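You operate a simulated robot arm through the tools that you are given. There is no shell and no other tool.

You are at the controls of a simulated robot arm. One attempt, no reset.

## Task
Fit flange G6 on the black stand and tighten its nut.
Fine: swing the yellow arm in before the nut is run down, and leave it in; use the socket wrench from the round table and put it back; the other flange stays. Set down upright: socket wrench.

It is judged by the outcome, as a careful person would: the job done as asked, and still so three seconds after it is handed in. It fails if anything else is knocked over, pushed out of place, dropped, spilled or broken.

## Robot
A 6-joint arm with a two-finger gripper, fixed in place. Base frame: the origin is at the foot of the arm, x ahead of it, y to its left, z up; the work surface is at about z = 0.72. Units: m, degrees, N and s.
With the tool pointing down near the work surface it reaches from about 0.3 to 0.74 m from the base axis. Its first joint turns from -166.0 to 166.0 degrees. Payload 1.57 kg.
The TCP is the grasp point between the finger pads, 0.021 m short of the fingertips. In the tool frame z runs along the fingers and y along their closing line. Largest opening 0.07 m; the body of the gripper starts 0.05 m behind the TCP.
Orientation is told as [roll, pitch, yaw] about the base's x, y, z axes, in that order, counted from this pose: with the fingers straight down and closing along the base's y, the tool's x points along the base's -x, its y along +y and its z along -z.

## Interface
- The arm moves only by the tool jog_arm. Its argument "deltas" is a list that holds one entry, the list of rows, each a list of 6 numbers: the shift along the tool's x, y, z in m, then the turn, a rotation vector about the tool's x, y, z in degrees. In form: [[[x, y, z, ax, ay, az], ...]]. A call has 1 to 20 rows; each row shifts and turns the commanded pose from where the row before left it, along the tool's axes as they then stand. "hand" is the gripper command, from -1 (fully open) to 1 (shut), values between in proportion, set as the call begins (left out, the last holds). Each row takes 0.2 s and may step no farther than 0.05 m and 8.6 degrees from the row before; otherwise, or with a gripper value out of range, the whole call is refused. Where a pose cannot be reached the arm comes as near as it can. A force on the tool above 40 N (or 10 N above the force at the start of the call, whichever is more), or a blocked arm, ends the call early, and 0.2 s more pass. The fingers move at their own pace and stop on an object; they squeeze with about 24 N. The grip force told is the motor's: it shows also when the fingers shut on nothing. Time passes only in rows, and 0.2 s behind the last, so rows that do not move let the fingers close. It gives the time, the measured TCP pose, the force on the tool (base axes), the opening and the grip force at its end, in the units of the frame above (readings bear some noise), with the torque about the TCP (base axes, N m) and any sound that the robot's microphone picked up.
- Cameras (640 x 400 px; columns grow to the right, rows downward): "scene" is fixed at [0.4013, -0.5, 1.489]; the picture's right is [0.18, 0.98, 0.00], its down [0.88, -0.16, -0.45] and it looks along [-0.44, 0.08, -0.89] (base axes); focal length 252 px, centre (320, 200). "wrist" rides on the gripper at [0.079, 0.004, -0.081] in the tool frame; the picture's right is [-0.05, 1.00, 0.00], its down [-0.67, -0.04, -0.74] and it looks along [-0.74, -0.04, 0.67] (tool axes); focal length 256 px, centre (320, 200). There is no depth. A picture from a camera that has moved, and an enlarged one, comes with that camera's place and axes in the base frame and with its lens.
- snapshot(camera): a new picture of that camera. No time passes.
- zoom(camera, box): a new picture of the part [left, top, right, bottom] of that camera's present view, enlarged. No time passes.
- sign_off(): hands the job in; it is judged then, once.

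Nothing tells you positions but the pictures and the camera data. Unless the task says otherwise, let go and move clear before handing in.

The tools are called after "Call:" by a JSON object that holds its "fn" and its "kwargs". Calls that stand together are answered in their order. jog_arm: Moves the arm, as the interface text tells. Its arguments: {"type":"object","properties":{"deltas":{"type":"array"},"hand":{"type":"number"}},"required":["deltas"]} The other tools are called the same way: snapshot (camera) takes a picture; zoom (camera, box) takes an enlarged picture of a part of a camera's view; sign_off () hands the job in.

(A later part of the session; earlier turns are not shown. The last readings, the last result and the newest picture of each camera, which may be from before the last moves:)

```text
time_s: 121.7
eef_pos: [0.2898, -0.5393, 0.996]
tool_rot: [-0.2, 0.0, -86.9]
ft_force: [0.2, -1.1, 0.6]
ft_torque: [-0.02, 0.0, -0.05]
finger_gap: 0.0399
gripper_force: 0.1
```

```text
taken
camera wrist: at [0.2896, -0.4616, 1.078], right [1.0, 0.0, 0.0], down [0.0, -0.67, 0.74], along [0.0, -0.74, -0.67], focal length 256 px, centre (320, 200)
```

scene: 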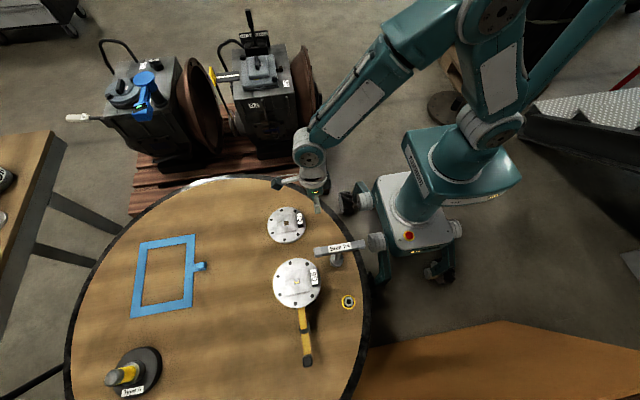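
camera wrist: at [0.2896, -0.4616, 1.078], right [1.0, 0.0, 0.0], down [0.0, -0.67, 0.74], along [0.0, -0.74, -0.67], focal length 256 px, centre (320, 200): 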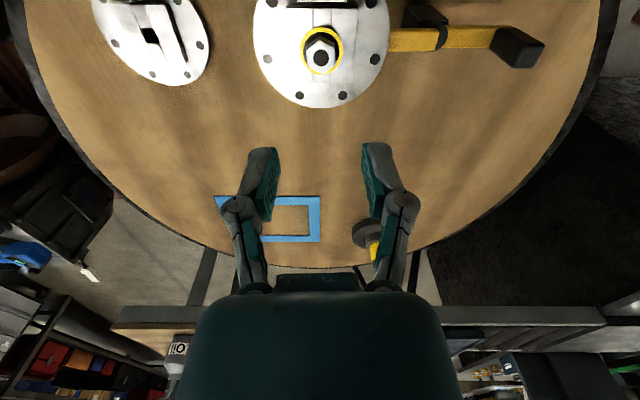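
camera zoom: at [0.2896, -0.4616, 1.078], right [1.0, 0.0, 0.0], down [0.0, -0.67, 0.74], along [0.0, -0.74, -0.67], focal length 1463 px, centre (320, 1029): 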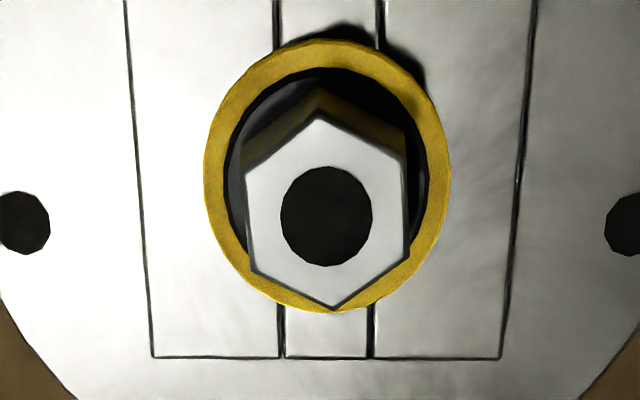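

The nut's axis is at about (0.2905, -0.5412). Continuing to unwind to yaw +90, then over the wrench.

Call:
{"fn": "jog_arm", "kwargs": {"deltas": [[[0, 0, 0, 0, 0, -8.5], [0, 0, 0, 0, 0, -8.5], [0, 0, 0, 0, 0, -8.5], [0, 0, 0, 0, 0, -8.5], [0, 0, 0, 0, 0, -8.5], [0, 0, 0, 0, 0, -8.5], [0, 0, 0, 0, 0, -8.5], [0, 0, 0, 0, 0, -8.5], [0, 0, 0, 0, 0, -8.5], [0, 0, 0, 0, 0, -8.5], [0, 0, 0, 0, 0, -8.5], [0, 0, 0, 0, 0, -8.5], [0, 0, 0, 0, 0, -8.5], [0, 0, 0, 0, 0, -8.5], [0, 0, 0, 0, 0, -8.5], [0, 0, 0, 0, 0, -8.5], [0, 0, 0, 0, 0, -8.5], [0, 0, 0, 0, 0, -8.5], [0, 0, 0, 0, 0, -8.5]]]}}

Call:
{"fn": "jog_arm", "kwargs": {"deltas": [[[0, 0, 0, 0, 0, -5.0], [0, 0, 0, 0, 0, -5.0], [0, 0, 0, 0, 0, -5.0]]]}}

```text
time_s: 125.7
eef_pos: [0.2902, -0.5408, 0.996]
tool_rot: [0.1, 0.0, 74.7]
ft_force: [0.6, 0.2, -0.2]
ft_torque: [-0.01, 0.0, -0.01]
finger_gap: 0.0399
gripper_force: 0.2
```

```text
time_s: 126.5
eef_pos: [0.2898, -0.5404, 0.9958]
tool_rot: [0.1, 0.0, 89.6]
ft_force: [-0.2, 0.0, -0.2]
ft_torque: [-0.01, 0.03, -0.02]
finger_gap: 0.0399
gripper_force: 0.0
```

Call:
{"fn": "jog_arm", "kwargs": {"deltas": [[[-0.0311, 0.01345, 0, 0, 0, 0], [-0.0311, 0.01345, 0, 0, 0, 0], [-0.0311, 0.01345, 0, 0, 0, 0], [-0.0311, 0.01345, 0, 0, 0, 0], [0, 0, 0, 0, 0, 0]]]}}

Call:
{"fn": "snapshot", "kwargs": {"camera": "wrist"}}

Call:
{"fn": "zoom", "kwargs": {"camera": "wrist", "box": [240, 0, 400, 130]}}

```text
time_s: 127.7
eef_pos: [0.2354, -0.4145, 0.9978]
tool_rot: [0.1, 0.0, 89.6]
ft_force: [0.1, 0.1, -0.3]
ft_torque: [-0.02, 0.02, 0.01]
finger_gap: 0.0397
gripper_force: 0.0
```

```text
taken
camera wrist: at [0.2313, -0.495, 1.0786], right [-1.0, 0.06, 0.0], down [0.04, 0.67, 0.75], along [0.04, 0.74, -0.67], focal length 256 px, centre (320, 200)
```

wrist: 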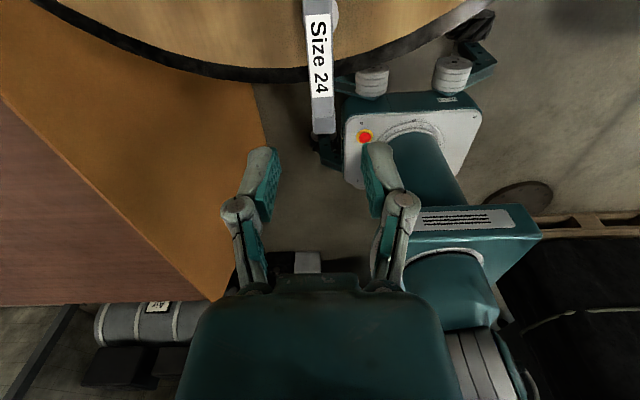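

```text
3.08 times, centred on (320, 65) of wrist
camera zoom: at [0.2313, -0.495, 1.0786], right [-1.0, 0.06, 0.0], down [0.04, 0.67, 0.75], along [0.04, 0.74, -0.67], focal length 788 px, centre (320, 615)
```

zoom: 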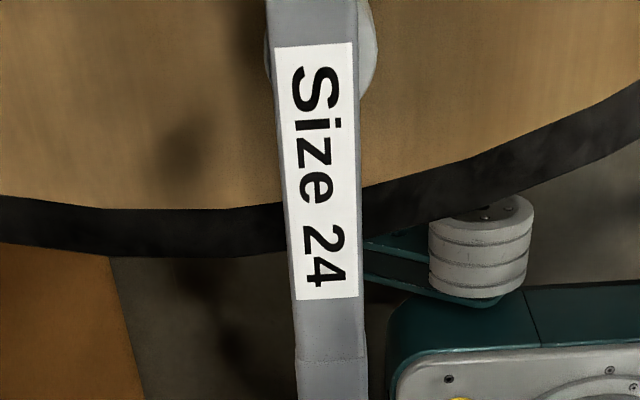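

The wrench handle is centred near (0.2354, -0.4195) with its top at about z 0.866. I'll line up and descend with the fingers straddling it.

Call:
{"fn": "jog_arm", "kwargs": {"deltas": [[[0.0035, 0.0005, 0.03, 0, 0, 0.4], [0, 0, 0.04, 0, 0, 0], [0, 0, 0.02, 0, 0, 0], [0, 0, 0, 0, 0, 0]]]}}

Call:
{"fn": "snapshot", "kwargs": {"camera": "wrist"}}

Call:
{"fn": "zoom", "kwargs": {"camera": "wrist", "box": [240, 60, 400, 200]}}

```text
time_s: 128.7
eef_pos: [0.2367, -0.4202, 0.9055]
tool_rot: [0.2, -0.1, 89.0]
ft_force: [0.0, 0.1, 0.1]
ft_torque: [0.01, -0.02, -0.02]
finger_gap: 0.0397
gripper_force: 0.0
```

```text
taken
camera wrist: at [0.2321, -0.4992, 0.9871], right [-1.0, 0.07, 0.0], down [0.05, 0.66, 0.75], along [0.05, 0.74, -0.67], focal length 256 px, centre (320, 200)
```

wrist: 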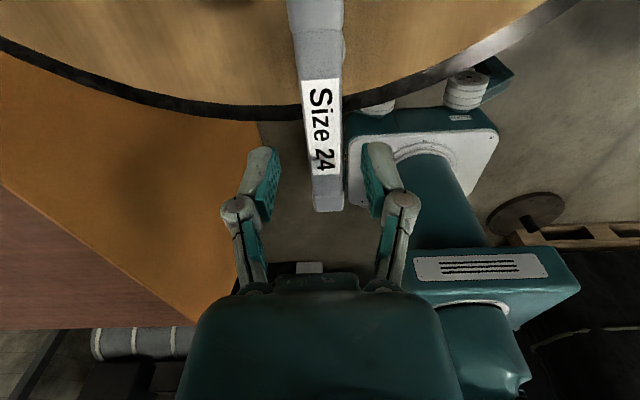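

```text
2.86 times, centred on (320, 130) of wrist
camera zoom: at [0.2321, -0.4992, 0.9871], right [-1.0, 0.07, 0.0], down [0.05, 0.66, 0.75], along [0.05, 0.74, -0.67], focal length 731 px, centre (320, 400)
```

zoom: 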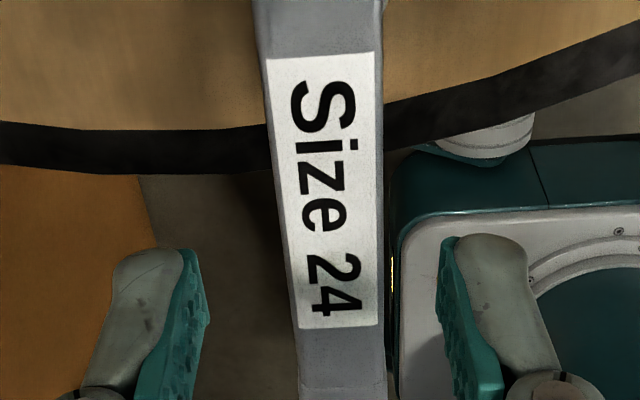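

Call:
{"fn": "jog_arm", "kwargs": {"deltas": [[[-0.0013, 0.002, 0.01, 0, 0, -1.1], [0, 0, 0.02, 0, 0, 0], [0, 0, 0.012, 0, 0, 0], [0, 0, 0.007, 0, 0, 0], [0, 0, 0, 0, 0, 0]]]}}

Call:
{"fn": "snapshot", "kwargs": {"camera": "wrist"}}

Call:
{"fn": "zoom", "kwargs": {"camera": "scene", "box": [290, 210, 390, 290]}}

```text
time_s: 129.9
eef_pos: [0.2346, -0.4174, 0.857]
tool_rot: [0.2, 0.0, 90.2]
ft_force: [-0.6, -0.2, 0.7]
ft_torque: [0.02, 0.0, -0.01]
finger_gap: 0.0398
gripper_force: 0.1
```

```text
taken
camera wrist: at [0.2317, -0.4978, 0.9387], right [-1.0, 0.05, 0.0], down [0.03, 0.67, 0.75], along [0.04, 0.74, -0.67], focal length 256 px, centre (320, 200)
```

wrist: 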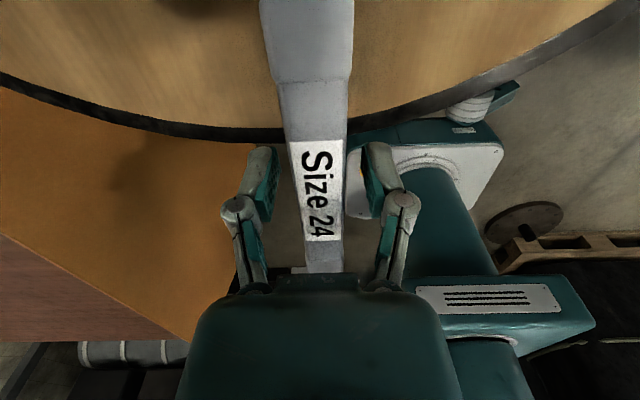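

```text
5.00 times, centred on (340, 250) of scene
camera zoom: at [0.4013, -0.5, 1.489], right [0.18, 0.98, 0.0], down [0.88, -0.16, -0.45], along [-0.44, 0.08, -0.89], focal length 1258 px, centre (220, -50)
```

zoom: 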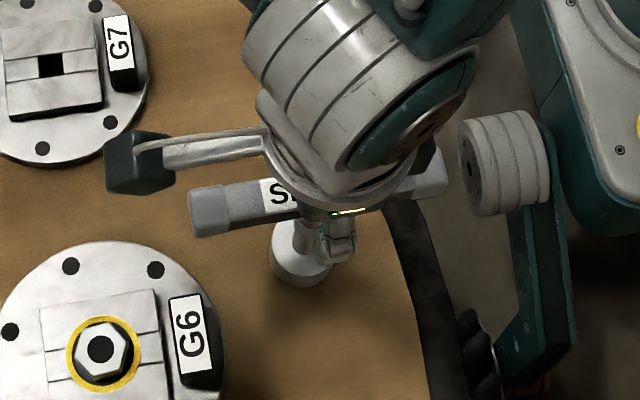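

Call:
{"fn": "jog_arm", "kwargs": {"deltas": [[[0, 0, 0, 0, 0, 0], [0, 0, 0, 0, 0, 0], [0, 0, 0, 0, 0, 0]]], "hand": 1}}

Call:
{"fn": "snapshot", "kwargs": {"camera": "wrist"}}

```text
time_s: 130.7
eef_pos: [0.2357, -0.4165, 0.8569]
tool_rot: [0.1, -0.1, 90.2]
ft_force: [0.6, -0.8, 8.8]
ft_torque: [0.01, -0.05, -0.03]
finger_gap: 0.019
gripper_force: 24.3
```

```text
taken
camera wrist: at [0.2318, -0.4978, 0.9395], right [-1.0, 0.05, 0.0], down [0.03, 0.67, 0.74], along [0.04, 0.74, -0.67], focal length 256 px, centre (320, 200)
```

wrist: 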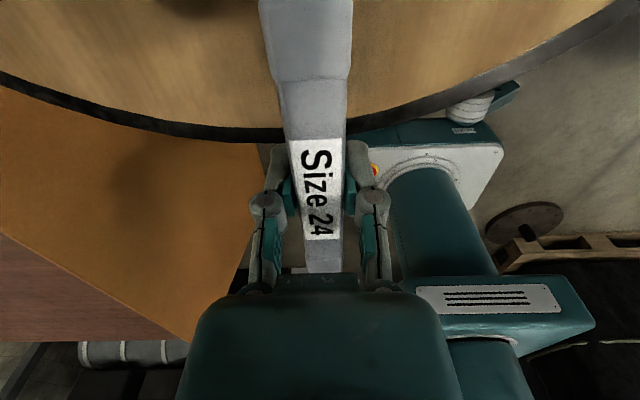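

The wrench is gripped. I'll note its home (TCP ≈ 0.2355, -0.4188, 0.858) and lift it straight up.

Call:
{"fn": "jog_arm", "kwargs": {"deltas": [[[0, 0, -0.005, 0, 0, 0], [0, 0, -0.015, 0, 0, 0], [0, 0, -0.03, 0, 0, 0], [0, 0, -0.04, 0, 0, 0], [0, 0, -0.04, 0, 0, 0], [0, 0, -0.035, 0, 0, 0], [0, 0, 0, 0, 0, 0]]]}}

Call:
{"fn": "snapshot", "kwargs": {"camera": "scene"}}

Call:
{"fn": "snapshot", "kwargs": {"camera": "wrist"}}

```text
time_s: 132.3
eef_pos: [0.2351, -0.4165, 1.0227]
tool_rot: [0.0, -0.1, 90.2]
ft_force: [0.3, 0.0, -3.2]
ft_torque: [0.03, -0.04, -0.02]
finger_gap: 0.0187
gripper_force: 23.9
```

```text
taken
```

scene: 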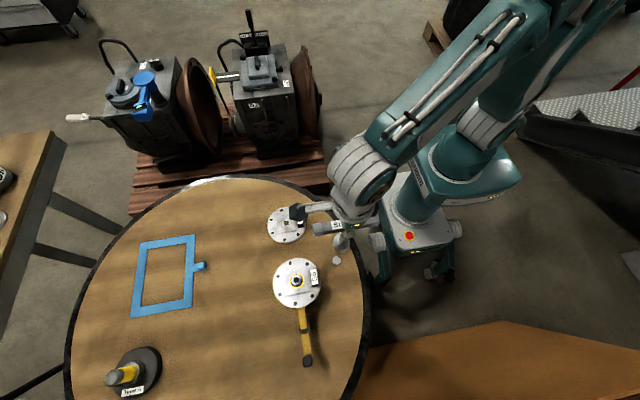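

```text
taken
camera wrist: at [0.231, -0.4966, 1.1049], right [-1.0, 0.05, 0.0], down [0.03, 0.67, 0.75], along [0.04, 0.74, -0.67], focal length 256 px, centre (320, 200)
```

wrist: 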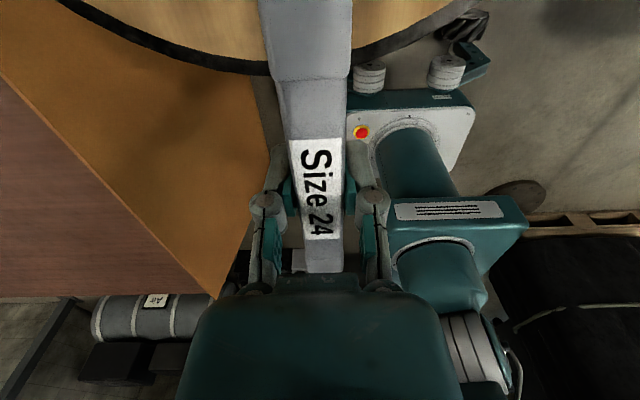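

Call:
{"fn": "zoom", "kwargs": {"camera": "scene", "box": [300, 210, 380, 280]}}

Call:
{"fn": "zoom", "kwargs": {"camera": "scene", "box": [320, 250, 350, 275]}}

```text
5.71 times, centred on (340, 245) of scene
camera zoom: at [0.4013, -0.5, 1.489], right [0.18, 0.98, 0.0], down [0.88, -0.16, -0.45], along [-0.44, 0.08, -0.89], focal length 1437 px, centre (206, -57)
```

zoom: 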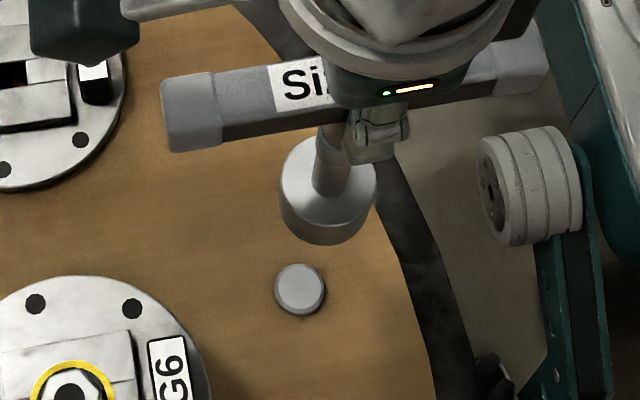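

```text
16.00 times, centred on (335, 262) of scene
camera zoom: at [0.4013, -0.5, 1.489], right [0.18, 0.98, 0.0], down [0.88, -0.16, -0.45], along [-0.44, 0.08, -0.89], focal length 4024 px, centre (80, -800)
```

zoom: 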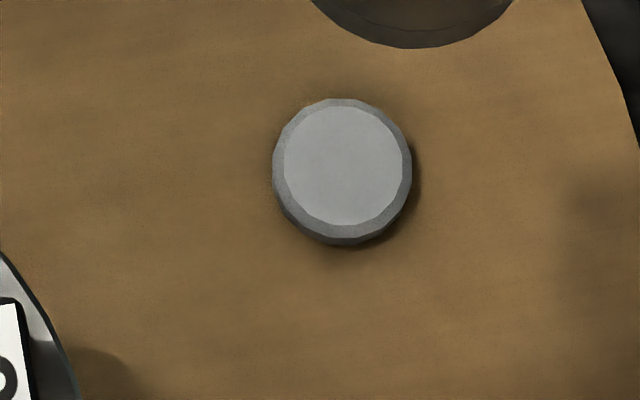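

There's a round peg on the table where the wrench stood; the socket fits over it, so that's its home. I'll check where the handle centre is relative to my grip.

Call:
{"fn": "zoom", "kwargs": {"camera": "wrist", "box": [260, 60, 380, 290]}}

Call:
{"fn": "zoom", "kwargs": {"camera": "scene", "box": [310, 205, 380, 255]}}

```text
1.74 times, centred on (320, 175) of wrist
camera zoom: at [0.231, -0.4966, 1.1049], right [-1.0, 0.05, 0.0], down [0.03, 0.67, 0.75], along [0.04, 0.74, -0.67], focal length 445 px, centre (320, 244)
```

zoom: 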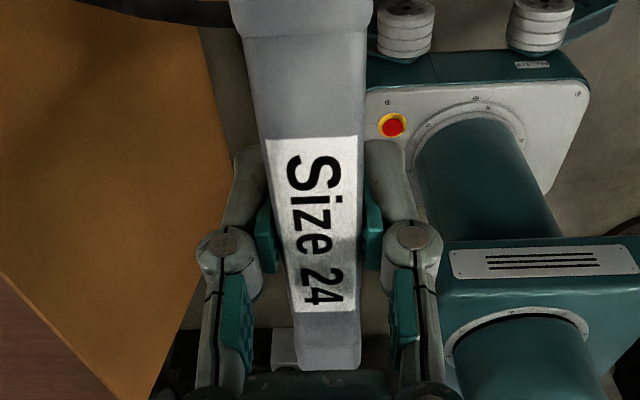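

```text
8.00 times, centred on (345, 230) of scene
camera zoom: at [0.4013, -0.5, 1.489], right [0.18, 0.98, 0.0], down [0.88, -0.16, -0.45], along [-0.44, 0.08, -0.89], focal length 2012 px, centre (120, -40)
```

zoom: 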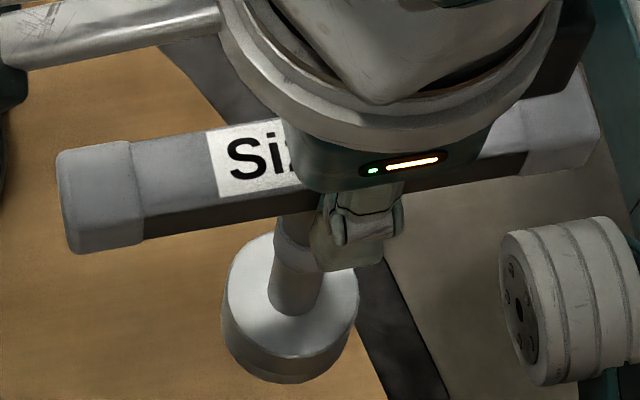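

The wrench axis lies about 2 mm camera-ward of my TCP. I'll carry it over the nut (socket bottom about 4 cm above it) and pre-rotate to match the nut's hexagon.

Call:
{"fn": "jog_arm", "kwargs": {"deltas": [[[0.0303, -0.01365, 0, 0, 0, 0], [0.0303, -0.01365, 0, 0, 0, 0], [0.0303, -0.01365, 0, 0, 0, 0], [0.0303, -0.01365, 0, 0, 0, 0], [0, -0.00025, 0, 0, 0, 6.4], [0, -0.00025, 0, 0, 0, 6.4], [0, -0.00025, 0, 0, 0, 6.4], [0, -0.00025, 0, 0, 0, 6.4], [0, 0, 0, 0, 0, 0]]]}}

Call:
{"fn": "snapshot", "kwargs": {"camera": "scene"}}

Call:
{"fn": "snapshot", "kwargs": {"camera": "wrist"}}

Call:
{"fn": "zoom", "kwargs": {"camera": "scene", "box": [250, 220, 370, 320]}}

```text
time_s: 134.3
eef_pos: [0.2905, -0.541, 1.0214]
tool_rot: [0.0, 0.0, 64.5]
ft_force: [0.2, -0.1, -3.1]
ft_torque: [0.05, 0.01, -0.01]
finger_gap: 0.0188
gripper_force: 23.7
```

```text
taken
```

scene: 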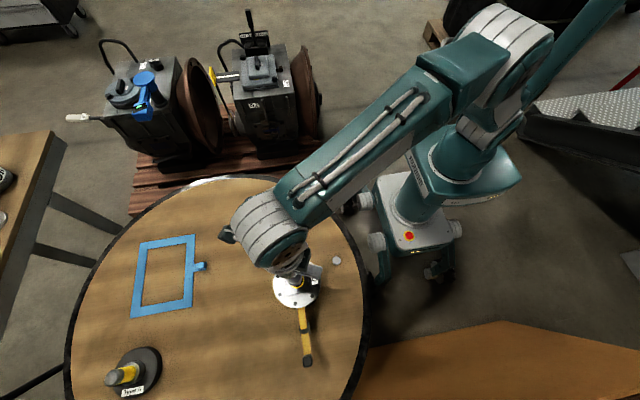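

```text
taken
camera wrist: at [0.2532, -0.6105, 1.1032], right [-0.88, 0.48, 0.0], down [0.32, 0.59, 0.75], along [0.35, 0.66, -0.67], focal length 256 px, centre (320, 200)
```

wrist: 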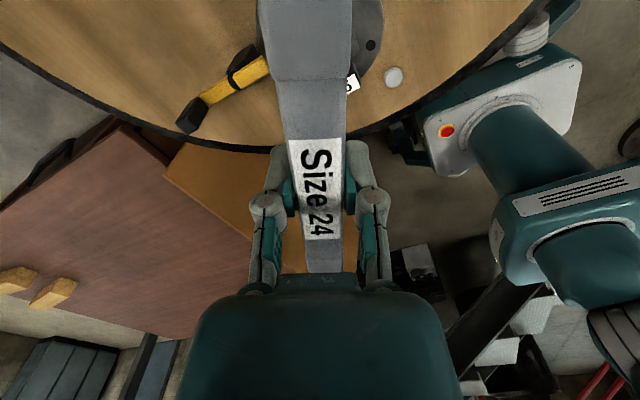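

```text
4.00 times, centred on (310, 270) of scene
camera zoom: at [0.4013, -0.5, 1.489], right [0.18, 0.98, 0.0], down [0.88, -0.16, -0.45], along [-0.44, 0.08, -0.89], focal length 1006 px, centre (360, -80)
```

zoom: 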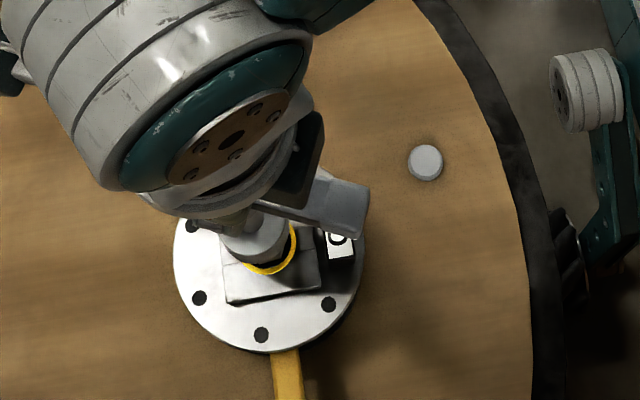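

Call:
{"fn": "zoom", "kwargs": {"camera": "scene", "box": [295, 265, 335, 295]}}

Call:
{"fn": "zoom", "kwargs": {"camera": "scene", "box": [280, 260, 320, 295]}}

```text
13.33 times, centred on (315, 280) of scene
camera zoom: at [0.4013, -0.5, 1.489], right [0.18, 0.98, 0.0], down [0.88, -0.16, -0.45], along [-0.44, 0.08, -0.89], focal length 3353 px, centre (387, -867)
```

zoom: 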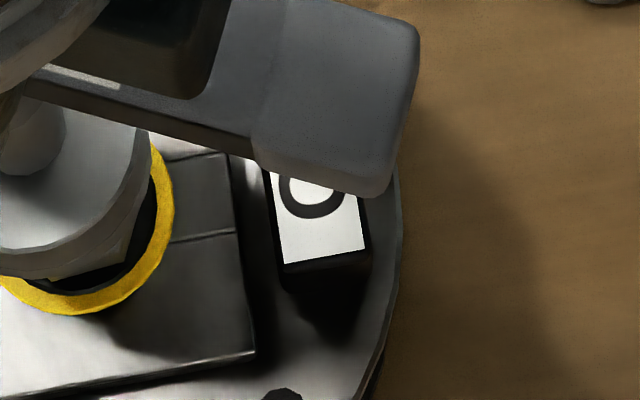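

```text
11.43 times, centred on (300, 278) of scene
camera zoom: at [0.4013, -0.5, 1.489], right [0.18, 0.98, 0.0], down [0.88, -0.16, -0.45], along [-0.44, 0.08, -0.89], focal length 2874 px, centre (549, -686)
```

zoom: 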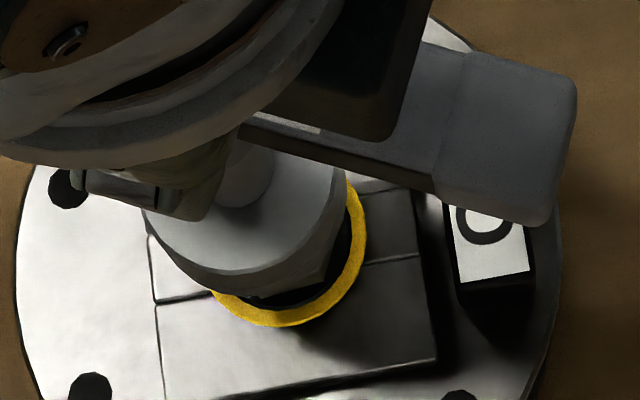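

Socket and nut look aligned within a millimetre. Lowering toward the nut, then stepping gently.

Call:
{"fn": "jog_arm", "kwargs": {"deltas": [[[0, 0, 0.01, 0, 0, 0], [0, 0, 0.01, 0, 0, 0], [0, 0, 0.01, 0, 0, 0], [0, 0, 0, 0, 0, 0]]]}}

Call:
{"fn": "zoom", "kwargs": {"camera": "scene", "box": [280, 260, 320, 295]}}

```text
time_s: 135.3
eef_pos: [0.29, -0.539, 0.9918]
tool_rot: [0.1, 0.0, 64.6]
ft_force: [0.6, 0.0, -2.4]
ft_torque: [0.03, -0.01, 0.0]
finger_gap: 0.0191
gripper_force: 23.5
```

```text
11.43 times, centred on (300, 278) of scene
camera zoom: at [0.4013, -0.5, 1.489], right [0.18, 0.98, 0.0], down [0.88, -0.16, -0.45], along [-0.44, 0.08, -0.89], focal length 2874 px, centre (549, -686)
```

zoom: 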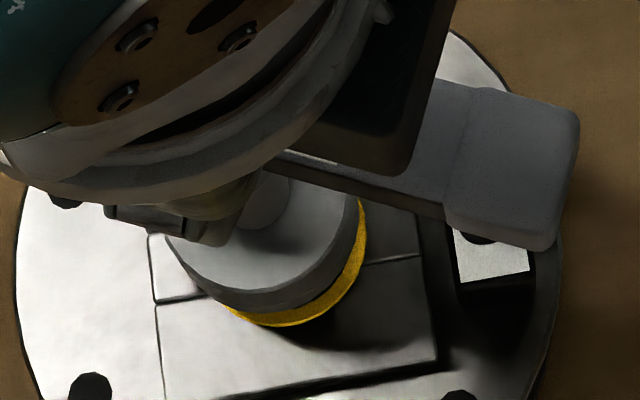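

Call:
{"fn": "jog_arm", "kwargs": {"deltas": [[[0, 0, 0.002, 0, 0, 0], [0, 0, 0.002, 0, 0, 0], [0, 0, 0, 0, 0, 0]]]}}

Call:
{"fn": "jog_arm", "kwargs": {"deltas": [[[0, 0, 0.001, 0, 0, 0], [0, 0, 0.001, 0, 0, 0], [0, 0, 0, 0, 0, 0]]]}}

Call:
{"fn": "jog_arm", "kwargs": {"deltas": [[[0, 0, 0.001, 0, 0, 0], [0, 0, 0.001, 0, 0, 0], [0, 0, 0, 0, 0, 0]]]}}

```text
time_s: 136.1
eef_pos: [0.2906, -0.5377, 0.9884]
tool_rot: [0.1, 0.0, 64.6]
ft_force: [0.4, -0.3, -3.4]
ft_torque: [0.02, 0.01, -0.02]
finger_gap: 0.0189
gripper_force: 23.9
```

```text
time_s: 136.9
eef_pos: [0.2897, -0.5383, 0.985]
tool_rot: [0.1, 0.1, 64.5]
ft_force: [1.3, -0.8, -2.9]
ft_torque: [0.04, 0.01, 0.0]
finger_gap: 0.0188
gripper_force: 23.5
```

```text
time_s: 137.7
eef_pos: [0.2888, -0.5378, 0.9841]
tool_rot: [0.1, 0.1, 64.5]
ft_force: [0.1, 0.8, -3.9]
ft_torque: [0.04, -0.01, 0.0]
finger_gap: 0.019
gripper_force: 24.2
```

Call:
{"fn": "jog_arm", "kwargs": {"deltas": [[[0, 0, 0.001, 0, 0, 0], [0, 0, 0.001, 0, 0, 0], [0, 0, 0, 0, 0, 0]]]}}

Call:
{"fn": "jog_arm", "kwargs": {"deltas": [[[0, 0, 0.001, 0, 0, 0], [0, 0, 0.001, 0, 0, 0], [0, 0, 0, 0, 0, 0]]]}}

Call:
{"fn": "jog_arm", "kwargs": {"deltas": [[[0, 0, 0.001, 0, 0, 0], [0, 0, 0, 0, 0, 0]]]}}

Call:
{"fn": "zoom", "kwargs": {"camera": "scene", "box": [280, 260, 320, 295]}}

```text
time_s: 138.5
eef_pos: [0.2906, -0.5381, 0.9809]
tool_rot: [0.1, 0.0, 64.6]
ft_force: [-0.4, 0.8, -3.0]
ft_torque: [0.02, -0.03, 0.03]
finger_gap: 0.019
gripper_force: 23.9
```

```text
time_s: 139.3
eef_pos: [0.2905, -0.5372, 0.9809]
tool_rot: [0.0, 0.0, 64.6]
ft_force: [1.4, 3.0, 2.0]
ft_torque: [0.45, -0.27, -0.02]
finger_gap: 0.0191
gripper_force: 24.2
```

```text
time_s: 139.9
eef_pos: [0.2903, -0.5395, 0.9793]
tool_rot: [0.1, -0.1, 64.5]
ft_force: [1.4, 3.9, -4.4]
ft_torque: [0.52, -0.21, 0.0]
finger_gap: 0.0191
gripper_force: 23.9
```

```text
11.43 times, centred on (300, 278) of scene
camera zoom: at [0.4013, -0.5, 1.489], right [0.18, 0.98, 0.0], down [0.88, -0.16, -0.45], along [-0.44, 0.08, -0.89], focal length 2874 px, centre (549, -686)
```

zoom: 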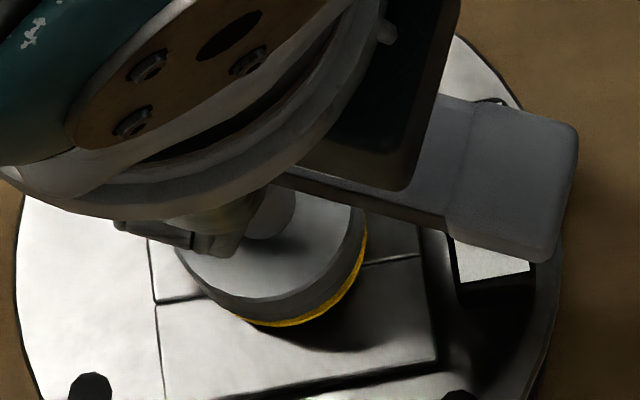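

The socket is sliding over the nut with only slight side contact. I'll nudge +y and continue down.

Call:
{"fn": "jog_arm", "kwargs": {"deltas": [[[-0.0006, 0.0001, 0, 0, 0, 0], [0, 0, 0.001, 0, 0, 0], [0, 0, 0, 0, 0, 0]]]}}

Call:
{"fn": "jog_arm", "kwargs": {"deltas": [[[0, 0, 0.001, 0, 0, 0], [0, 0, 0, 0, 0, 0]]]}}

Call:
{"fn": "jog_arm", "kwargs": {"deltas": [[[0, 0, 0.001, 0, 0, 0], [0, 0, 0, 0, 0, 0]]]}}

```text
time_s: 140.7
eef_pos: [0.2898, -0.5378, 0.9788]
tool_rot: [0.2, -0.1, 64.7]
ft_force: [-0.7, 0.2, -3.4]
ft_torque: [0.01, -0.02, -0.02]
finger_gap: 0.0189
gripper_force: 23.7
```

```text
time_s: 141.3
eef_pos: [0.2895, -0.5377, 0.9773]
tool_rot: [0.1, 0.0, 64.6]
ft_force: [0.7, 0.8, -3.2]
ft_torque: [0.01, -0.02, -0.02]
finger_gap: 0.0192
gripper_force: 24.3
```

```text
time_s: 141.9
eef_pos: [0.2916, -0.5365, 0.9769]
tool_rot: [0.2, 0.0, 64.6]
ft_force: [0.4, -0.1, -4.0]
ft_torque: [-0.01, 0.02, 0.03]
finger_gap: 0.0188
gripper_force: 23.9
```

Call:
{"fn": "jog_arm", "kwargs": {"deltas": [[[0, 0, 0.001, 0, 0, 0], [0, 0, 0.001, 0, 0, 0], [0, 0, 0, 0, 0, 0]]]}}

Call:
{"fn": "jog_arm", "kwargs": {"deltas": [[[0, 0, 0.001, 0, 0, 0], [0, 0, 0.001, 0, 0, 0], [0, 0, 0, 0, 0, 0]]]}}

Call:
{"fn": "jog_arm", "kwargs": {"deltas": [[[0, 0, 0.001, 0, 0, 0], [0, 0, 0.001, 0, 0, 0], [0, 0, 0, 0, 0, 0]]]}}

Call:
{"fn": "zoom", "kwargs": {"camera": "scene", "box": [280, 260, 320, 295]}}

```text
time_s: 142.7
eef_pos: [0.2905, -0.538, 0.9738]
tool_rot: [0.2, -0.1, 64.5]
ft_force: [-0.1, 0.5, -3.2]
ft_torque: [-0.02, 0.01, 0.03]
finger_gap: 0.0191
gripper_force: 23.6
```

```text
time_s: 143.5
eef_pos: [0.2913, -0.5377, 0.9725]
tool_rot: [-0.1, 0.1, 64.6]
ft_force: [1.1, 0.5, 16.1]
ft_torque: [0.02, -0.07, -0.01]
finger_gap: 0.0189
gripper_force: 24.3
```

```text
time_s: 144.3
eef_pos: [0.2908, -0.5369, 0.9717]
tool_rot: [-0.1, 0.1, 64.7]
ft_force: [0.5, -0.9, 23.8]
ft_torque: [-0.12, 0.03, -0.03]
finger_gap: 0.0192
gripper_force: 23.9
```

```text
11.43 times, centred on (300, 278) of scene
camera zoom: at [0.4013, -0.5, 1.489], right [0.18, 0.98, 0.0], down [0.88, -0.16, -0.45], along [-0.44, 0.08, -0.89], focal length 2874 px, centre (549, -686)
```

zoom: 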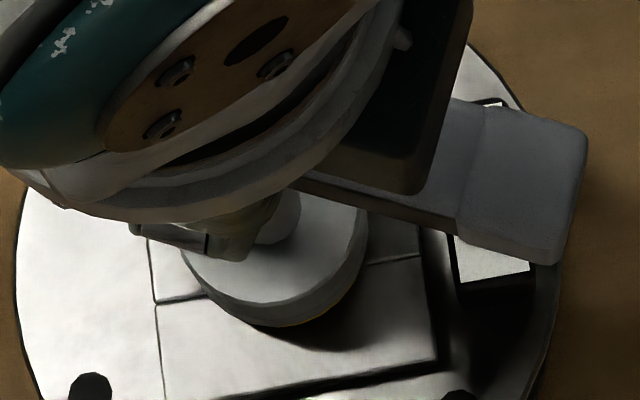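

The socket is fully over the nut, down on its collar. I'll ease the pressure and start turning clockwise about the nut's axis.

Call:
{"fn": "jog_arm", "kwargs": {"deltas": [[[0, 0, -0.001, 0, 0, 0], [0, 0, 0, 0, 0, 0]]]}}

Call:
{"fn": "jog_arm", "kwargs": {"deltas": [[[0, -0.00023, 0, 0, 0, 6], [0, -0.00023, 0, 0, 0, 6], [0, -0.00023, 0, 0, 0, 6], [0, -0.00023, 0, 0, 0, 6], [0, -0.00023, 0, 0, 0, 6], [0, 0, 0, 0, 0, 0]]]}}

```text
time_s: 144.9
eef_pos: [0.2891, -0.5379, 0.9715]
tool_rot: [0.0, 0.1, 64.6]
ft_force: [-1.3, -1.3, 19.3]
ft_torque: [-0.19, 0.1, -0.03]
finger_gap: 0.019
gripper_force: 23.8
```

```text
time_s: 146.3
eef_pos: [0.2906, -0.5368, 0.9708]
tool_rot: [0.1, 0.0, 34.6]
ft_force: [2.4, 1.2, 8.9]
ft_torque: [0.22, -0.27, -0.02]
finger_gap: 0.0186
gripper_force: 23.6
```

The nut is descending as it turns. Continuing clockwise, following it down.

Call:
{"fn": "jog_arm", "kwargs": {"deltas": [[[0, -0.00023, 0.0001, 0, 0, 6], [0, -0.00023, 0.0001, 0, 0, 6], [0, -0.00023, 0.0001, 0, 0, 6], [0, -0.00023, 0.0001, 0, 0, 6], [0, -0.00023, 0.0001, 0, 0, 6], [0, 0, 0, 0, 0, 0]]]}}

Call:
{"fn": "jog_arm", "kwargs": {"deltas": [[[0, -0.00023, 0.0001, 0, 0, 6], [0, -0.00023, 0.0001, 0, 0, 6], [0, -0.00023, 0.0001, 0, 0, 6], [0, -0.00023, 0.0001, 0, 0, 6], [0, -0.00023, 0.0001, 0, 0, 6], [0, 0, 0, 0, 0, 0]]]}}

```text
time_s: 147.7
eef_pos: [0.2923, -0.5393, 0.9697]
tool_rot: [0.1, 0.0, 4.5]
ft_force: [3.1, 1.8, 5.9]
ft_torque: [0.11, -0.41, 0.02]
finger_gap: 0.0187
gripper_force: 23.5
```

```text
time_s: 149.1
eef_pos: [0.29, -0.5397, 0.9702]
tool_rot: [0.0, 0.1, -25.5]
ft_force: [2.9, -0.9, -4.4]
ft_torque: [-0.17, -0.39, 0.02]
finger_gap: 0.019
gripper_force: 24.0
```

Call:
{"fn": "jog_arm", "kwargs": {"deltas": [[[-0.0002, -0.00015, 0.0003, 0, 0, 6], [0, -0.00023, 0.0002, 0, 0, 6], [0, -0.00023, 0.0002, 0, 0, 6], [0, -0.00023, 0.0002, 0, 0, 6], [0, -0.00023, 0.0002, 0, 0, 6], [0, 0, 0, 0, 0, 0]]]}}

Call:
{"fn": "jog_arm", "kwargs": {"deltas": [[[0, -0.00023, 0.0002, 0, 0, 6], [0, -0.00023, 0.0002, 0, 0, 6], [0, -0.00023, 0.0002, 0, 0, 6], [0, -0.00023, 0.0002, 0, 0, 6], [0, -0.00023, 0.0002, 0, 0, 6], [0, 0, 0, 0, 0, 0]]]}}

```text
time_s: 150.5
eef_pos: [0.2906, -0.5422, 0.9685]
tool_rot: [0.0, 0.1, -55.3]
ft_force: [-2.2, 2.3, 8.9]
ft_torque: [0.32, 0.32, -0.03]
finger_gap: 0.019
gripper_force: 23.8
```

```text
time_s: 151.9
eef_pos: [0.2912, -0.5409, 0.9687]
tool_rot: [-0.1, 0.1, -85.5]
ft_force: [0.9, 0.0, 8.7]
ft_torque: [-0.07, -0.15, -0.01]
finger_gap: 0.0187
gripper_force: 23.9
```

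Call:
{"fn": "jog_arm", "kwargs": {"deltas": [[[0, -0.00023, 0.0001, 0, 0, 6], [0, -0.00023, 0.0001, 0, 0, 6], [0, -0.00023, 0.0001, 0, 0, 6], [0, -0.00023, 0.0001, 0, 0, 6], [0, -0.00023, 0.0001, 0, 0, 6], [0, 0, 0, 0, 0, 0]]]}}

Call:
{"fn": "jog_arm", "kwargs": {"deltas": [[[0, -0.00023, 0.0001, 0, 0, 6], [0, -0.00023, 0.0001, 0, 0, 6], [0, -0.00023, 0.0001, 0, 0, 6], [0, -0.00023, 0.0001, 0, 0, 6], [0, -0.00023, 0.0001, 0, 0, 6], [0, 0, 0, 0, 0, 0]]]}}

```text
time_s: 153.3
eef_pos: [0.2898, -0.5423, 0.9672]
tool_rot: [-0.1, 0.0, -115.4]
ft_force: [0.1, 0.1, 12.7]
ft_torque: [0.04, 0.04, -0.03]
finger_gap: 0.0188
gripper_force: 24.2
```

```text
time_s: 154.7
eef_pos: [0.2881, -0.54, 0.9664]
tool_rot: [-0.1, 0.1, -145.3]
ft_force: [2.7, 1.2, 5.3]
ft_torque: [0.19, -0.35, 0.02]
finger_gap: 0.0191
gripper_force: 23.7
```

Call:
{"fn": "jog_arm", "kwargs": {"deltas": [[[0, -0.00023, 0.0001, 0, 0, 6], [0, -0.00023, 0.0001, 0, 0, 6], [0, -0.00023, 0.0001, 0, 0, 6], [0, -0.00023, 0.0001, 0, 0, 6], [0, -0.00023, 0.0001, 0, 0, 6], [0, 0, 0, 0, 0, 0]]]}}

Call:
{"fn": "jog_arm", "kwargs": {"deltas": [[[0, -0.00023, 0.0001, 0, 0, 6], [0, -0.00023, 0.0001, 0, 0, 6], [0, -0.00023, 0.0001, 0, 0, 6], [0, -0.00023, 0.0001, 0, 0, 6], [0, -0.00023, 0.0001, 0, 0, 6], [0, 0, 0, 0, 0, 0]]]}}

Call:
{"fn": "zoom", "kwargs": {"camera": "scene", "box": [260, 230, 340, 310]}}

```text
time_s: 156.1
eef_pos: [0.2876, -0.5412, 0.9659]
tool_rot: [0.0, -0.1, -175.6]
ft_force: [-2.7, 1.1, 4.3]
ft_torque: [0.07, 0.29, 0.02]
finger_gap: 0.019
gripper_force: 23.9
```

```text
time_s: 157.5
eef_pos: [0.2883, -0.5395, 0.9665]
tool_rot: [0.1, 0.0, 154.6]
ft_force: [2.1, -0.6, 10.7]
ft_torque: [-0.13, -0.24, 0.02]
finger_gap: 0.019
gripper_force: 23.9
```

```text
5.00 times, centred on (300, 270) of scene
camera zoom: at [0.4013, -0.5, 1.489], right [0.18, 0.98, 0.0], down [0.88, -0.16, -0.45], along [-0.44, 0.08, -0.89], focal length 1258 px, centre (420, -150)
```

zoom: 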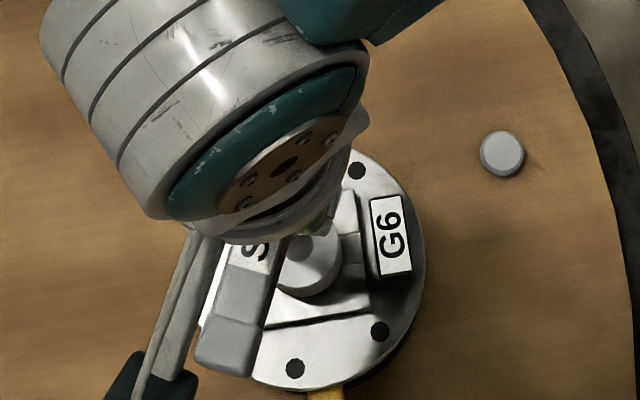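

About 270° done and still descending freely. I'm near the wrist limit, so I'll release the handle (the wrench stands on the nut), rise, unwind 180° and re-grip.

Call:
{"fn": "jog_arm", "kwargs": {"deltas": [[[0, 0, -0.0005, 0, 0, 0], [0, 0, 0, 0, 0, 0]]]}}

Call:
{"fn": "jog_arm", "kwargs": {"deltas": [[[0, 0, 0, 0, 0, 0], [0, 0, 0, 0, 0, 0]]], "hand": -0.14}}

Call:
{"fn": "jog_arm", "kwargs": {"deltas": [[[0, 0, -0.01, 0, 0, 0], [0, 0, -0.02, 0, 0, 0], [0, 0, -0.03, 0, 0, 0], [0, 0, 0, 0, 0, 0]]]}}

Call:
{"fn": "snapshot", "kwargs": {"camera": "wrist"}}

Call:
{"fn": "zoom", "kwargs": {"camera": "scene", "box": [260, 230, 340, 310]}}

```text
time_s: 158.1
eef_pos: [0.2874, -0.5389, 0.9671]
tool_rot: [0.0, 0.0, 154.6]
ft_force: [2.1, -0.5, 4.2]
ft_torque: [-0.25, -0.32, 0.01]
finger_gap: 0.0187
gripper_force: 24.0
```

```text
time_s: 158.7
eef_pos: [0.2877, -0.5379, 0.966]
tool_rot: [0.0, 0.0, 154.6]
ft_force: [0.2, 0.2, 0.5]
ft_torque: [0.0, -0.02, 0.01]
finger_gap: 0.04
gripper_force: 0.0
```

```text
time_s: 159.7
eef_pos: [0.2874, -0.5365, 1.0265]
tool_rot: [-0.1, 0.0, 154.5]
ft_force: [-0.1, 0.0, 0.0]
ft_torque: [0.01, -0.03, 0.0]
finger_gap: 0.04
gripper_force: 0.1
```

```text
taken
camera wrist: at [0.3582, -0.5768, 1.109], right [-0.48, -0.88, 0.0], down [-0.59, 0.32, 0.75], along [-0.66, 0.36, -0.67], focal length 256 px, centre (320, 200)
```

wrist: 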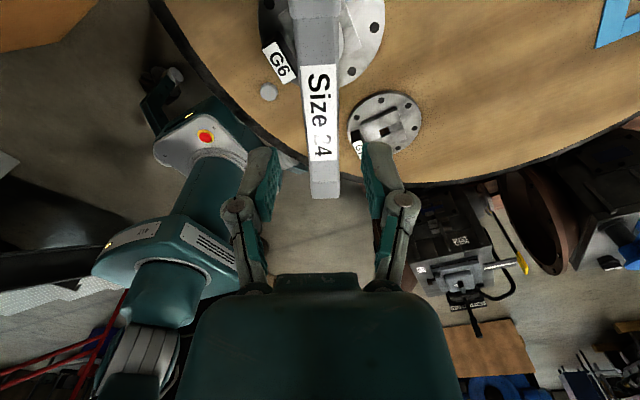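

```text
5.00 times, centred on (300, 270) of scene
camera zoom: at [0.4013, -0.5, 1.489], right [0.18, 0.98, 0.0], down [0.88, -0.16, -0.45], along [-0.44, 0.08, -0.89], focal length 1258 px, centre (420, -150)
```

zoom: 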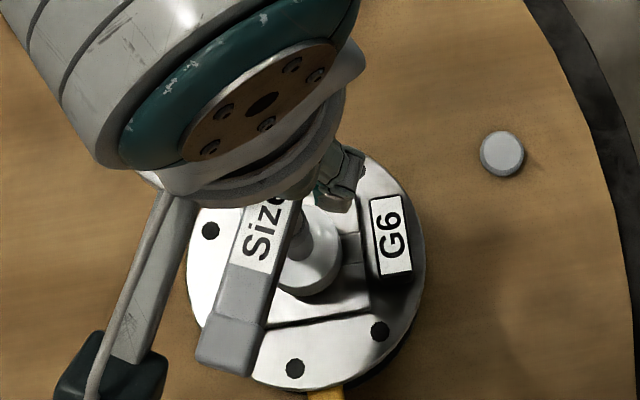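

Call:
{"fn": "jog_arm", "kwargs": {"deltas": [[[0, 0, 0, 0, 0, -8.5], [0, 0, 0, 0, 0, -8.5], [0, 0, 0, 0, 0, -8.5], [0, 0, 0, 0, 0, -8.5], [0, 0, 0, 0, 0, -8.5], [0, 0, 0, 0, 0, -8.5], [0, 0, 0, 0, 0, -8.5], [0, 0, 0, 0, 0, -8.5], [0, 0, 0, 0, 0, -8.5], [0, 0, 0, 0, 0, -8.5], [0, 0, 0, 0, 0, -8.5], [0, 0, 0, 0, 0, -8.5], [0, 0, 0, 0, 0, -8.5], [0, 0, 0, 0, 0, -8.5], [0, 0, 0, 0, 0, -8.5], [0, 0, 0, 0, 0, -8.5], [0, 0, 0, 0, 0, -8.5], [0, 0, 0, 0, 0, -8.5], [0, 0, 0, 0, 0, -8.5], [0, 0, 0, 0, 0, -8.5]]]}}

Call:
{"fn": "jog_arm", "kwargs": {"deltas": [[[0, 0, 0, 0, 0, -5], [0, 0, 0, 0, 0, -5], [0, 0, 0, 0, 0, 0]]]}}

Call:
{"fn": "snapshot", "kwargs": {"camera": "wrist"}}

Call:
{"fn": "zoom", "kwargs": {"camera": "wrist", "box": [240, 40, 400, 220]}}

```text
time_s: 163.9
eef_pos: [0.2885, -0.5396, 1.0262]
tool_rot: [0.0, 0.1, -35.2]
ft_force: [0.1, -0.9, 1.0]
ft_torque: [0.0, 0.0, 0.01]
finger_gap: 0.04
gripper_force: 0.1
```

```text
time_s: 164.7
eef_pos: [0.2892, -0.5382, 1.0271]
tool_rot: [0.0, 0.2, -25.2]
ft_force: [0.2, 0.4, -0.6]
ft_torque: [-0.01, 0.02, 0.0]
finger_gap: 0.0399
gripper_force: 0.0
```

```text
taken
camera wrist: at [0.2186, -0.503, 1.1087], right [0.47, 0.88, 0.0], down [0.59, -0.32, 0.74], along [0.65, -0.35, -0.67], focal length 256 px, centre (320, 200)
```

wrist: 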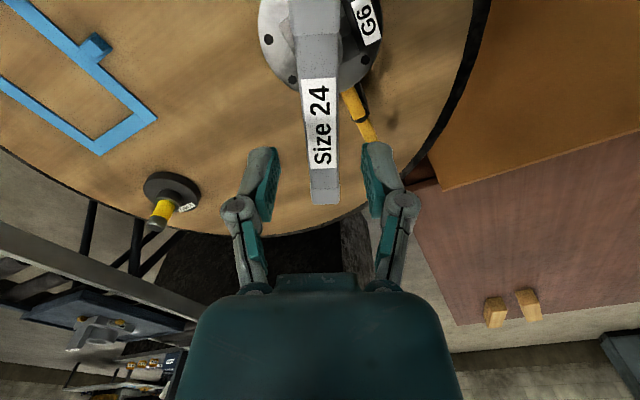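

```text
2.22 times, centred on (320, 130) of wrist
camera zoom: at [0.2186, -0.503, 1.1087], right [0.47, 0.88, 0.0], down [0.59, -0.32, 0.74], along [0.65, -0.35, -0.67], focal length 569 px, centre (320, 356)
```

zoom: 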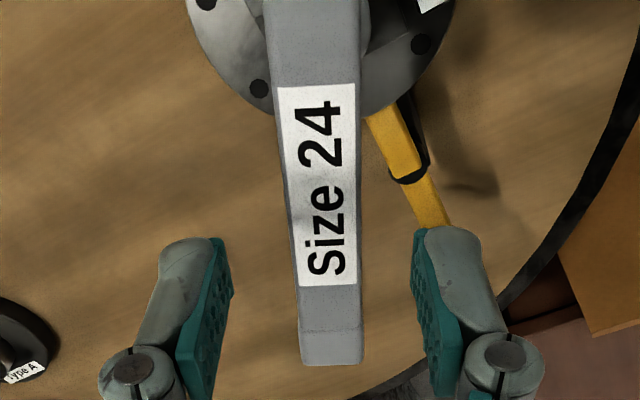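

The wrench stands steady on the nut; the handle centre is about 4 mm beyond my TCP. I'll centre over it, descend and re-grip.

Call:
{"fn": "jog_arm", "kwargs": {"deltas": [[[-0.0041, 0.0005, 0, 0, 0, -0.5], [0, 0, 0.02, 0, 0, 0], [0, 0, 0.02, 0, 0, 0], [0, 0, 0.012, 0, 0, 0], [0, 0, 0.008, 0, 0, 0], [0, 0, 0, 0, 0, 0]]]}}

Call:
{"fn": "zoom", "kwargs": {"camera": "wrist", "box": [240, 100, 400, 280]}}

```text
time_s: 166.1
eef_pos: [0.2926, -0.5394, 0.9658]
tool_rot: [0.1, 0.1, -24.9]
ft_force: [0.4, -0.1, -0.7]
ft_torque: [-0.01, 0.01, 0.03]
finger_gap: 0.0397
gripper_force: 0.1
```

```text
2.22 times, centred on (320, 190) of wrist
camera zoom: at [0.2219, -0.5035, 1.0487], right [0.47, 0.88, 0.0], down [0.59, -0.31, 0.74], along [0.66, -0.35, -0.67], focal length 569 px, centre (320, 222)
```

zoom: 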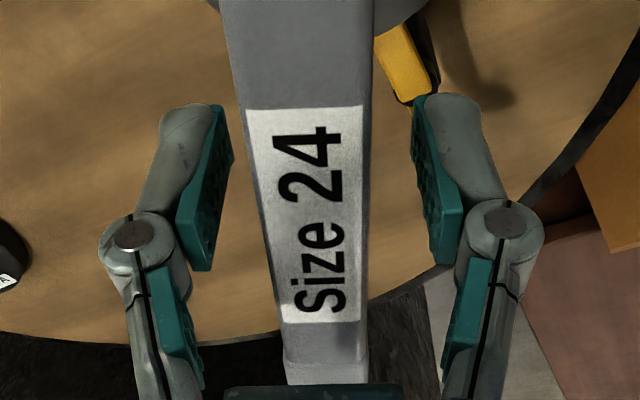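

Call:
{"fn": "jog_arm", "kwargs": {"deltas": [[[0, 0, 0, 0, 0, 0], [0, 0, 0, 0, 0, 0], [0, 0, 0, 0, 0, 0]]], "hand": 1}}

Call:
{"fn": "jog_arm", "kwargs": {"deltas": [[[0, 0, 0, 0, 0, 6], [0, 0, 0, 0, 0, 6], [0, 0, 0, 0, 0, 6], [0, 0, 0, 0, 0, 6], [0, 0, 0, 0, 0, 6], [0, 0, 0, 0, 0, 0]]]}}

```text
time_s: 166.9
eef_pos: [0.2917, -0.5401, 0.967]
tool_rot: [-0.1, 0.0, -24.9]
ft_force: [-1.2, 0.0, 8.2]
ft_torque: [-0.02, 0.04, -0.01]
finger_gap: 0.0189
gripper_force: 23.7
```

```text
time_s: 168.3
eef_pos: [0.2916, -0.54, 0.9675]
tool_rot: [0.1, 0.0, -55.0]
ft_force: [-1.0, 1.6, 16.8]
ft_torque: [0.07, 0.01, 0.18]
finger_gap: 0.0189
gripper_force: 23.9
```

Torque is beginning to rise. Continuing in small increments.

Call:
{"fn": "jog_arm", "kwargs": {"deltas": [[[0, 0, 0, 0, 0, 4], [0, 0, 0, 0, 0, 4], [0, 0, 0, 0, 0, 0]]]}}

Call:
{"fn": "jog_arm", "kwargs": {"deltas": [[[0, 0, 0, 0, 0, 4], [0, 0, 0, 0, 0, 4], [0, 0, 0, 0, 0, 0]]]}}

```text
time_s: 169.1
eef_pos: [0.2923, -0.5397, 0.9673]
tool_rot: [0.0, -0.1, -63.0]
ft_force: [-0.8, -1.3, 18.5]
ft_torque: [-0.08, 0.02, 0.2]
finger_gap: 0.0194
gripper_force: 24.5
```

```text
time_s: 169.9
eef_pos: [0.2931, -0.5395, 0.967]
tool_rot: [0.1, 0.0, -70.9]
ft_force: [1.1, -2.4, 18.6]
ft_torque: [-0.25, -0.08, 0.29]
finger_gap: 0.0193
gripper_force: 23.6
```

Call:
{"fn": "jog_arm", "kwargs": {"deltas": [[[0, 0, -0.0005, 0, 0, 0], [0, 0, 0, 0, 0, 0]]]}}

Call:
{"fn": "jog_arm", "kwargs": {"deltas": [[[0, 0, 0, 0, 0, 4], [0, 0, 0, 0, 0, 4], [0, 0, 0, 0, 0, 4], [0, 0, 0, 0, 0, 0]]]}}

Call:
{"fn": "zoom", "kwargs": {"camera": "scene", "box": [260, 230, 340, 310]}}

```text
time_s: 170.5
eef_pos: [0.2918, -0.5393, 0.9671]
tool_rot: [0.0, 0.1, -70.9]
ft_force: [0.7, -2.4, 10.5]
ft_torque: [-0.28, -0.04, 0.26]
finger_gap: 0.0192
gripper_force: 24.2
```

```text
time_s: 171.5
eef_pos: [0.2915, -0.5397, 0.9669]
tool_rot: [-0.1, 0.1, -82.9]
ft_force: [-0.4, 0.2, 4.5]
ft_torque: [0.02, 0.03, 0.43]
finger_gap: 0.0198
gripper_force: 24.0
```

```text
5.00 times, centred on (300, 270) of scene
camera zoom: at [0.4013, -0.5, 1.489], right [0.18, 0.98, 0.0], down [0.88, -0.16, -0.45], along [-0.44, 0.08, -0.89], focal length 1258 px, centre (420, -150)
```

zoom: 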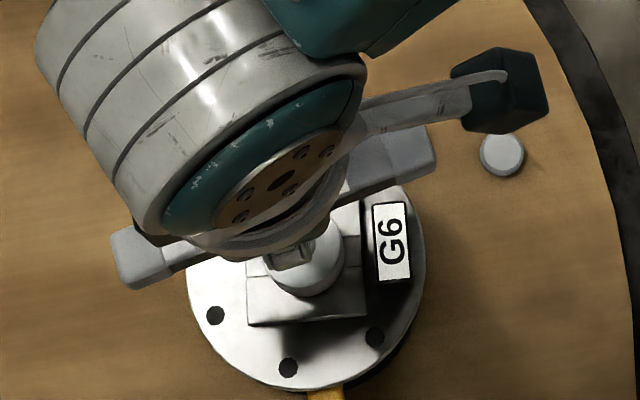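

Torque has risen to about 0.43 N·m, so the nut is bearing on the flange. I'll check whether the flange itself is being dragged round.

Call:
{"fn": "zoom", "kwargs": {"camera": "scene", "box": [268, 250, 328, 310]}}

Call:
{"fn": "snapshot", "kwargs": {"camera": "wrist"}}

```text
6.67 times, centred on (298, 280) of scene
camera zoom: at [0.4013, -0.5, 1.489], right [0.18, 0.98, 0.0], down [0.88, -0.16, -0.45], along [-0.44, 0.08, -0.89], focal length 1677 px, centre (467, -333)
```

zoom: 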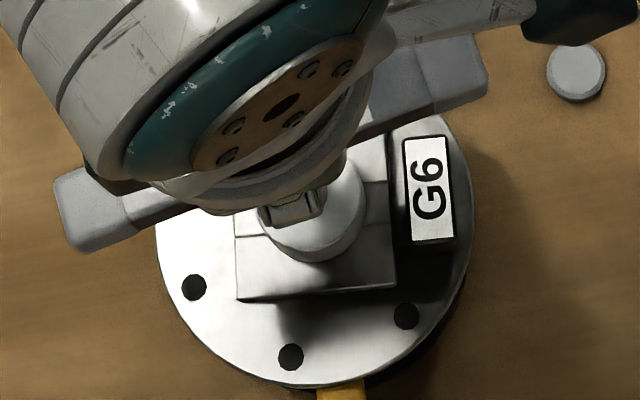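

```text
taken
camera wrist: at [0.2863, -0.462, 1.0488], right [1.0, 0.07, 0.0], down [0.05, -0.67, 0.74], along [0.05, -0.74, -0.67], focal length 256 px, centre (320, 200)
```

wrist: 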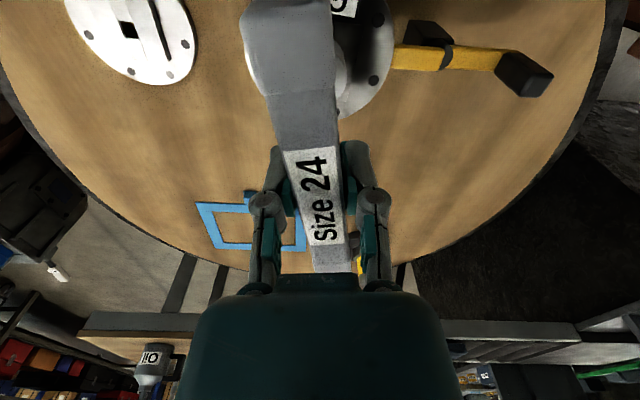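

Call:
{"fn": "jog_arm", "kwargs": {"deltas": [[[0, 0, 0, 0, 0, 3], [0, 0, 0, 0, 0, 3], [0, 0, 0, 0, 0, 0]]]}}

Call:
{"fn": "jog_arm", "kwargs": {"deltas": [[[0, 0, 0, 0, 0, 3], [0, 0, 0, 0, 0, 3], [0, 0, 0, 0, 0, 0]]]}}

Call:
{"fn": "zoom", "kwargs": {"camera": "scene", "box": [268, 250, 328, 310]}}

```text
time_s: 172.3
eef_pos: [0.2926, -0.5406, 0.9668]
tool_rot: [-0.1, 0.0, -89.0]
ft_force: [-0.3, 0.2, 1.8]
ft_torque: [0.05, 0.04, 0.51]
finger_gap: 0.0206
gripper_force: 23.9
```

```text
time_s: 173.1
eef_pos: [0.2917, -0.5407, 0.9675]
tool_rot: [-0.1, 0.0, -94.9]
ft_force: [-0.5, 0.4, -0.3]
ft_torque: [0.03, -0.02, 0.56]
finger_gap: 0.0213
gripper_force: 23.4
```

```text
6.67 times, centred on (298, 280) of scene
camera zoom: at [0.4013, -0.5, 1.489], right [0.18, 0.98, 0.0], down [0.88, -0.16, -0.45], along [-0.44, 0.08, -0.89], focal length 1677 px, centre (467, -333)
```

zoom: 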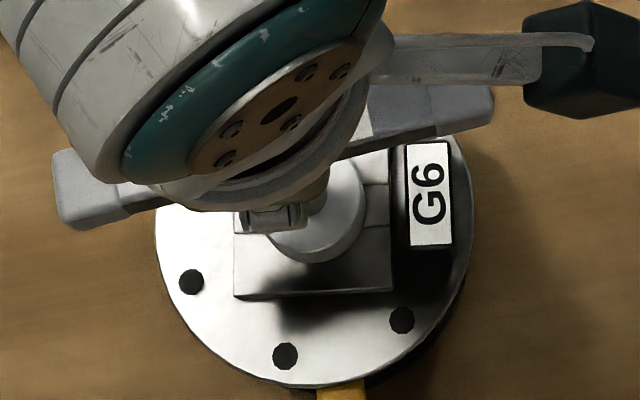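

Call:
{"fn": "jog_arm", "kwargs": {"deltas": [[[0, 0, 0, 0, 0, 3], [0, 0, 0, 0, 0, 3], [0, 0, 0, 0, 0, 0]]]}}

Call:
{"fn": "jog_arm", "kwargs": {"deltas": [[[0, 0, 0, 0, 0, 3], [0, 0, 0, 0, 0, 3], [0, 0, 0, 0, 0, 0]]]}}

Call:
{"fn": "zoom", "kwargs": {"camera": "scene", "box": [268, 250, 328, 310]}}

```text
time_s: 173.9
eef_pos: [0.2921, -0.54, 0.967]
tool_rot: [-0.1, 0.0, -101.0]
ft_force: [0.1, -0.5, -0.5]
ft_torque: [-0.14, 0.02, 0.6]
finger_gap: 0.0224
gripper_force: 24.4
```

```text
time_s: 174.7
eef_pos: [0.2925, -0.5392, 0.9661]
tool_rot: [-0.1, 0.0, -106.9]
ft_force: [0.2, -0.1, 0.8]
ft_torque: [0.05, 0.03, 0.65]
finger_gap: 0.0234
gripper_force: 24.1
```

```text
6.67 times, centred on (298, 280) of scene
camera zoom: at [0.4013, -0.5, 1.489], right [0.18, 0.98, 0.0], down [0.88, -0.16, -0.45], along [-0.44, 0.08, -0.89], focal length 1677 px, centre (467, -333)
```

zoom: 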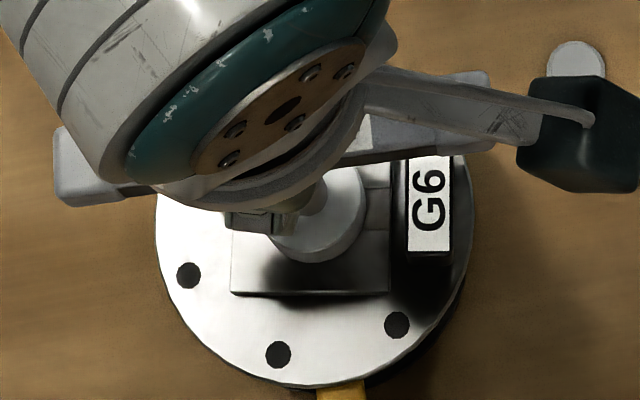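

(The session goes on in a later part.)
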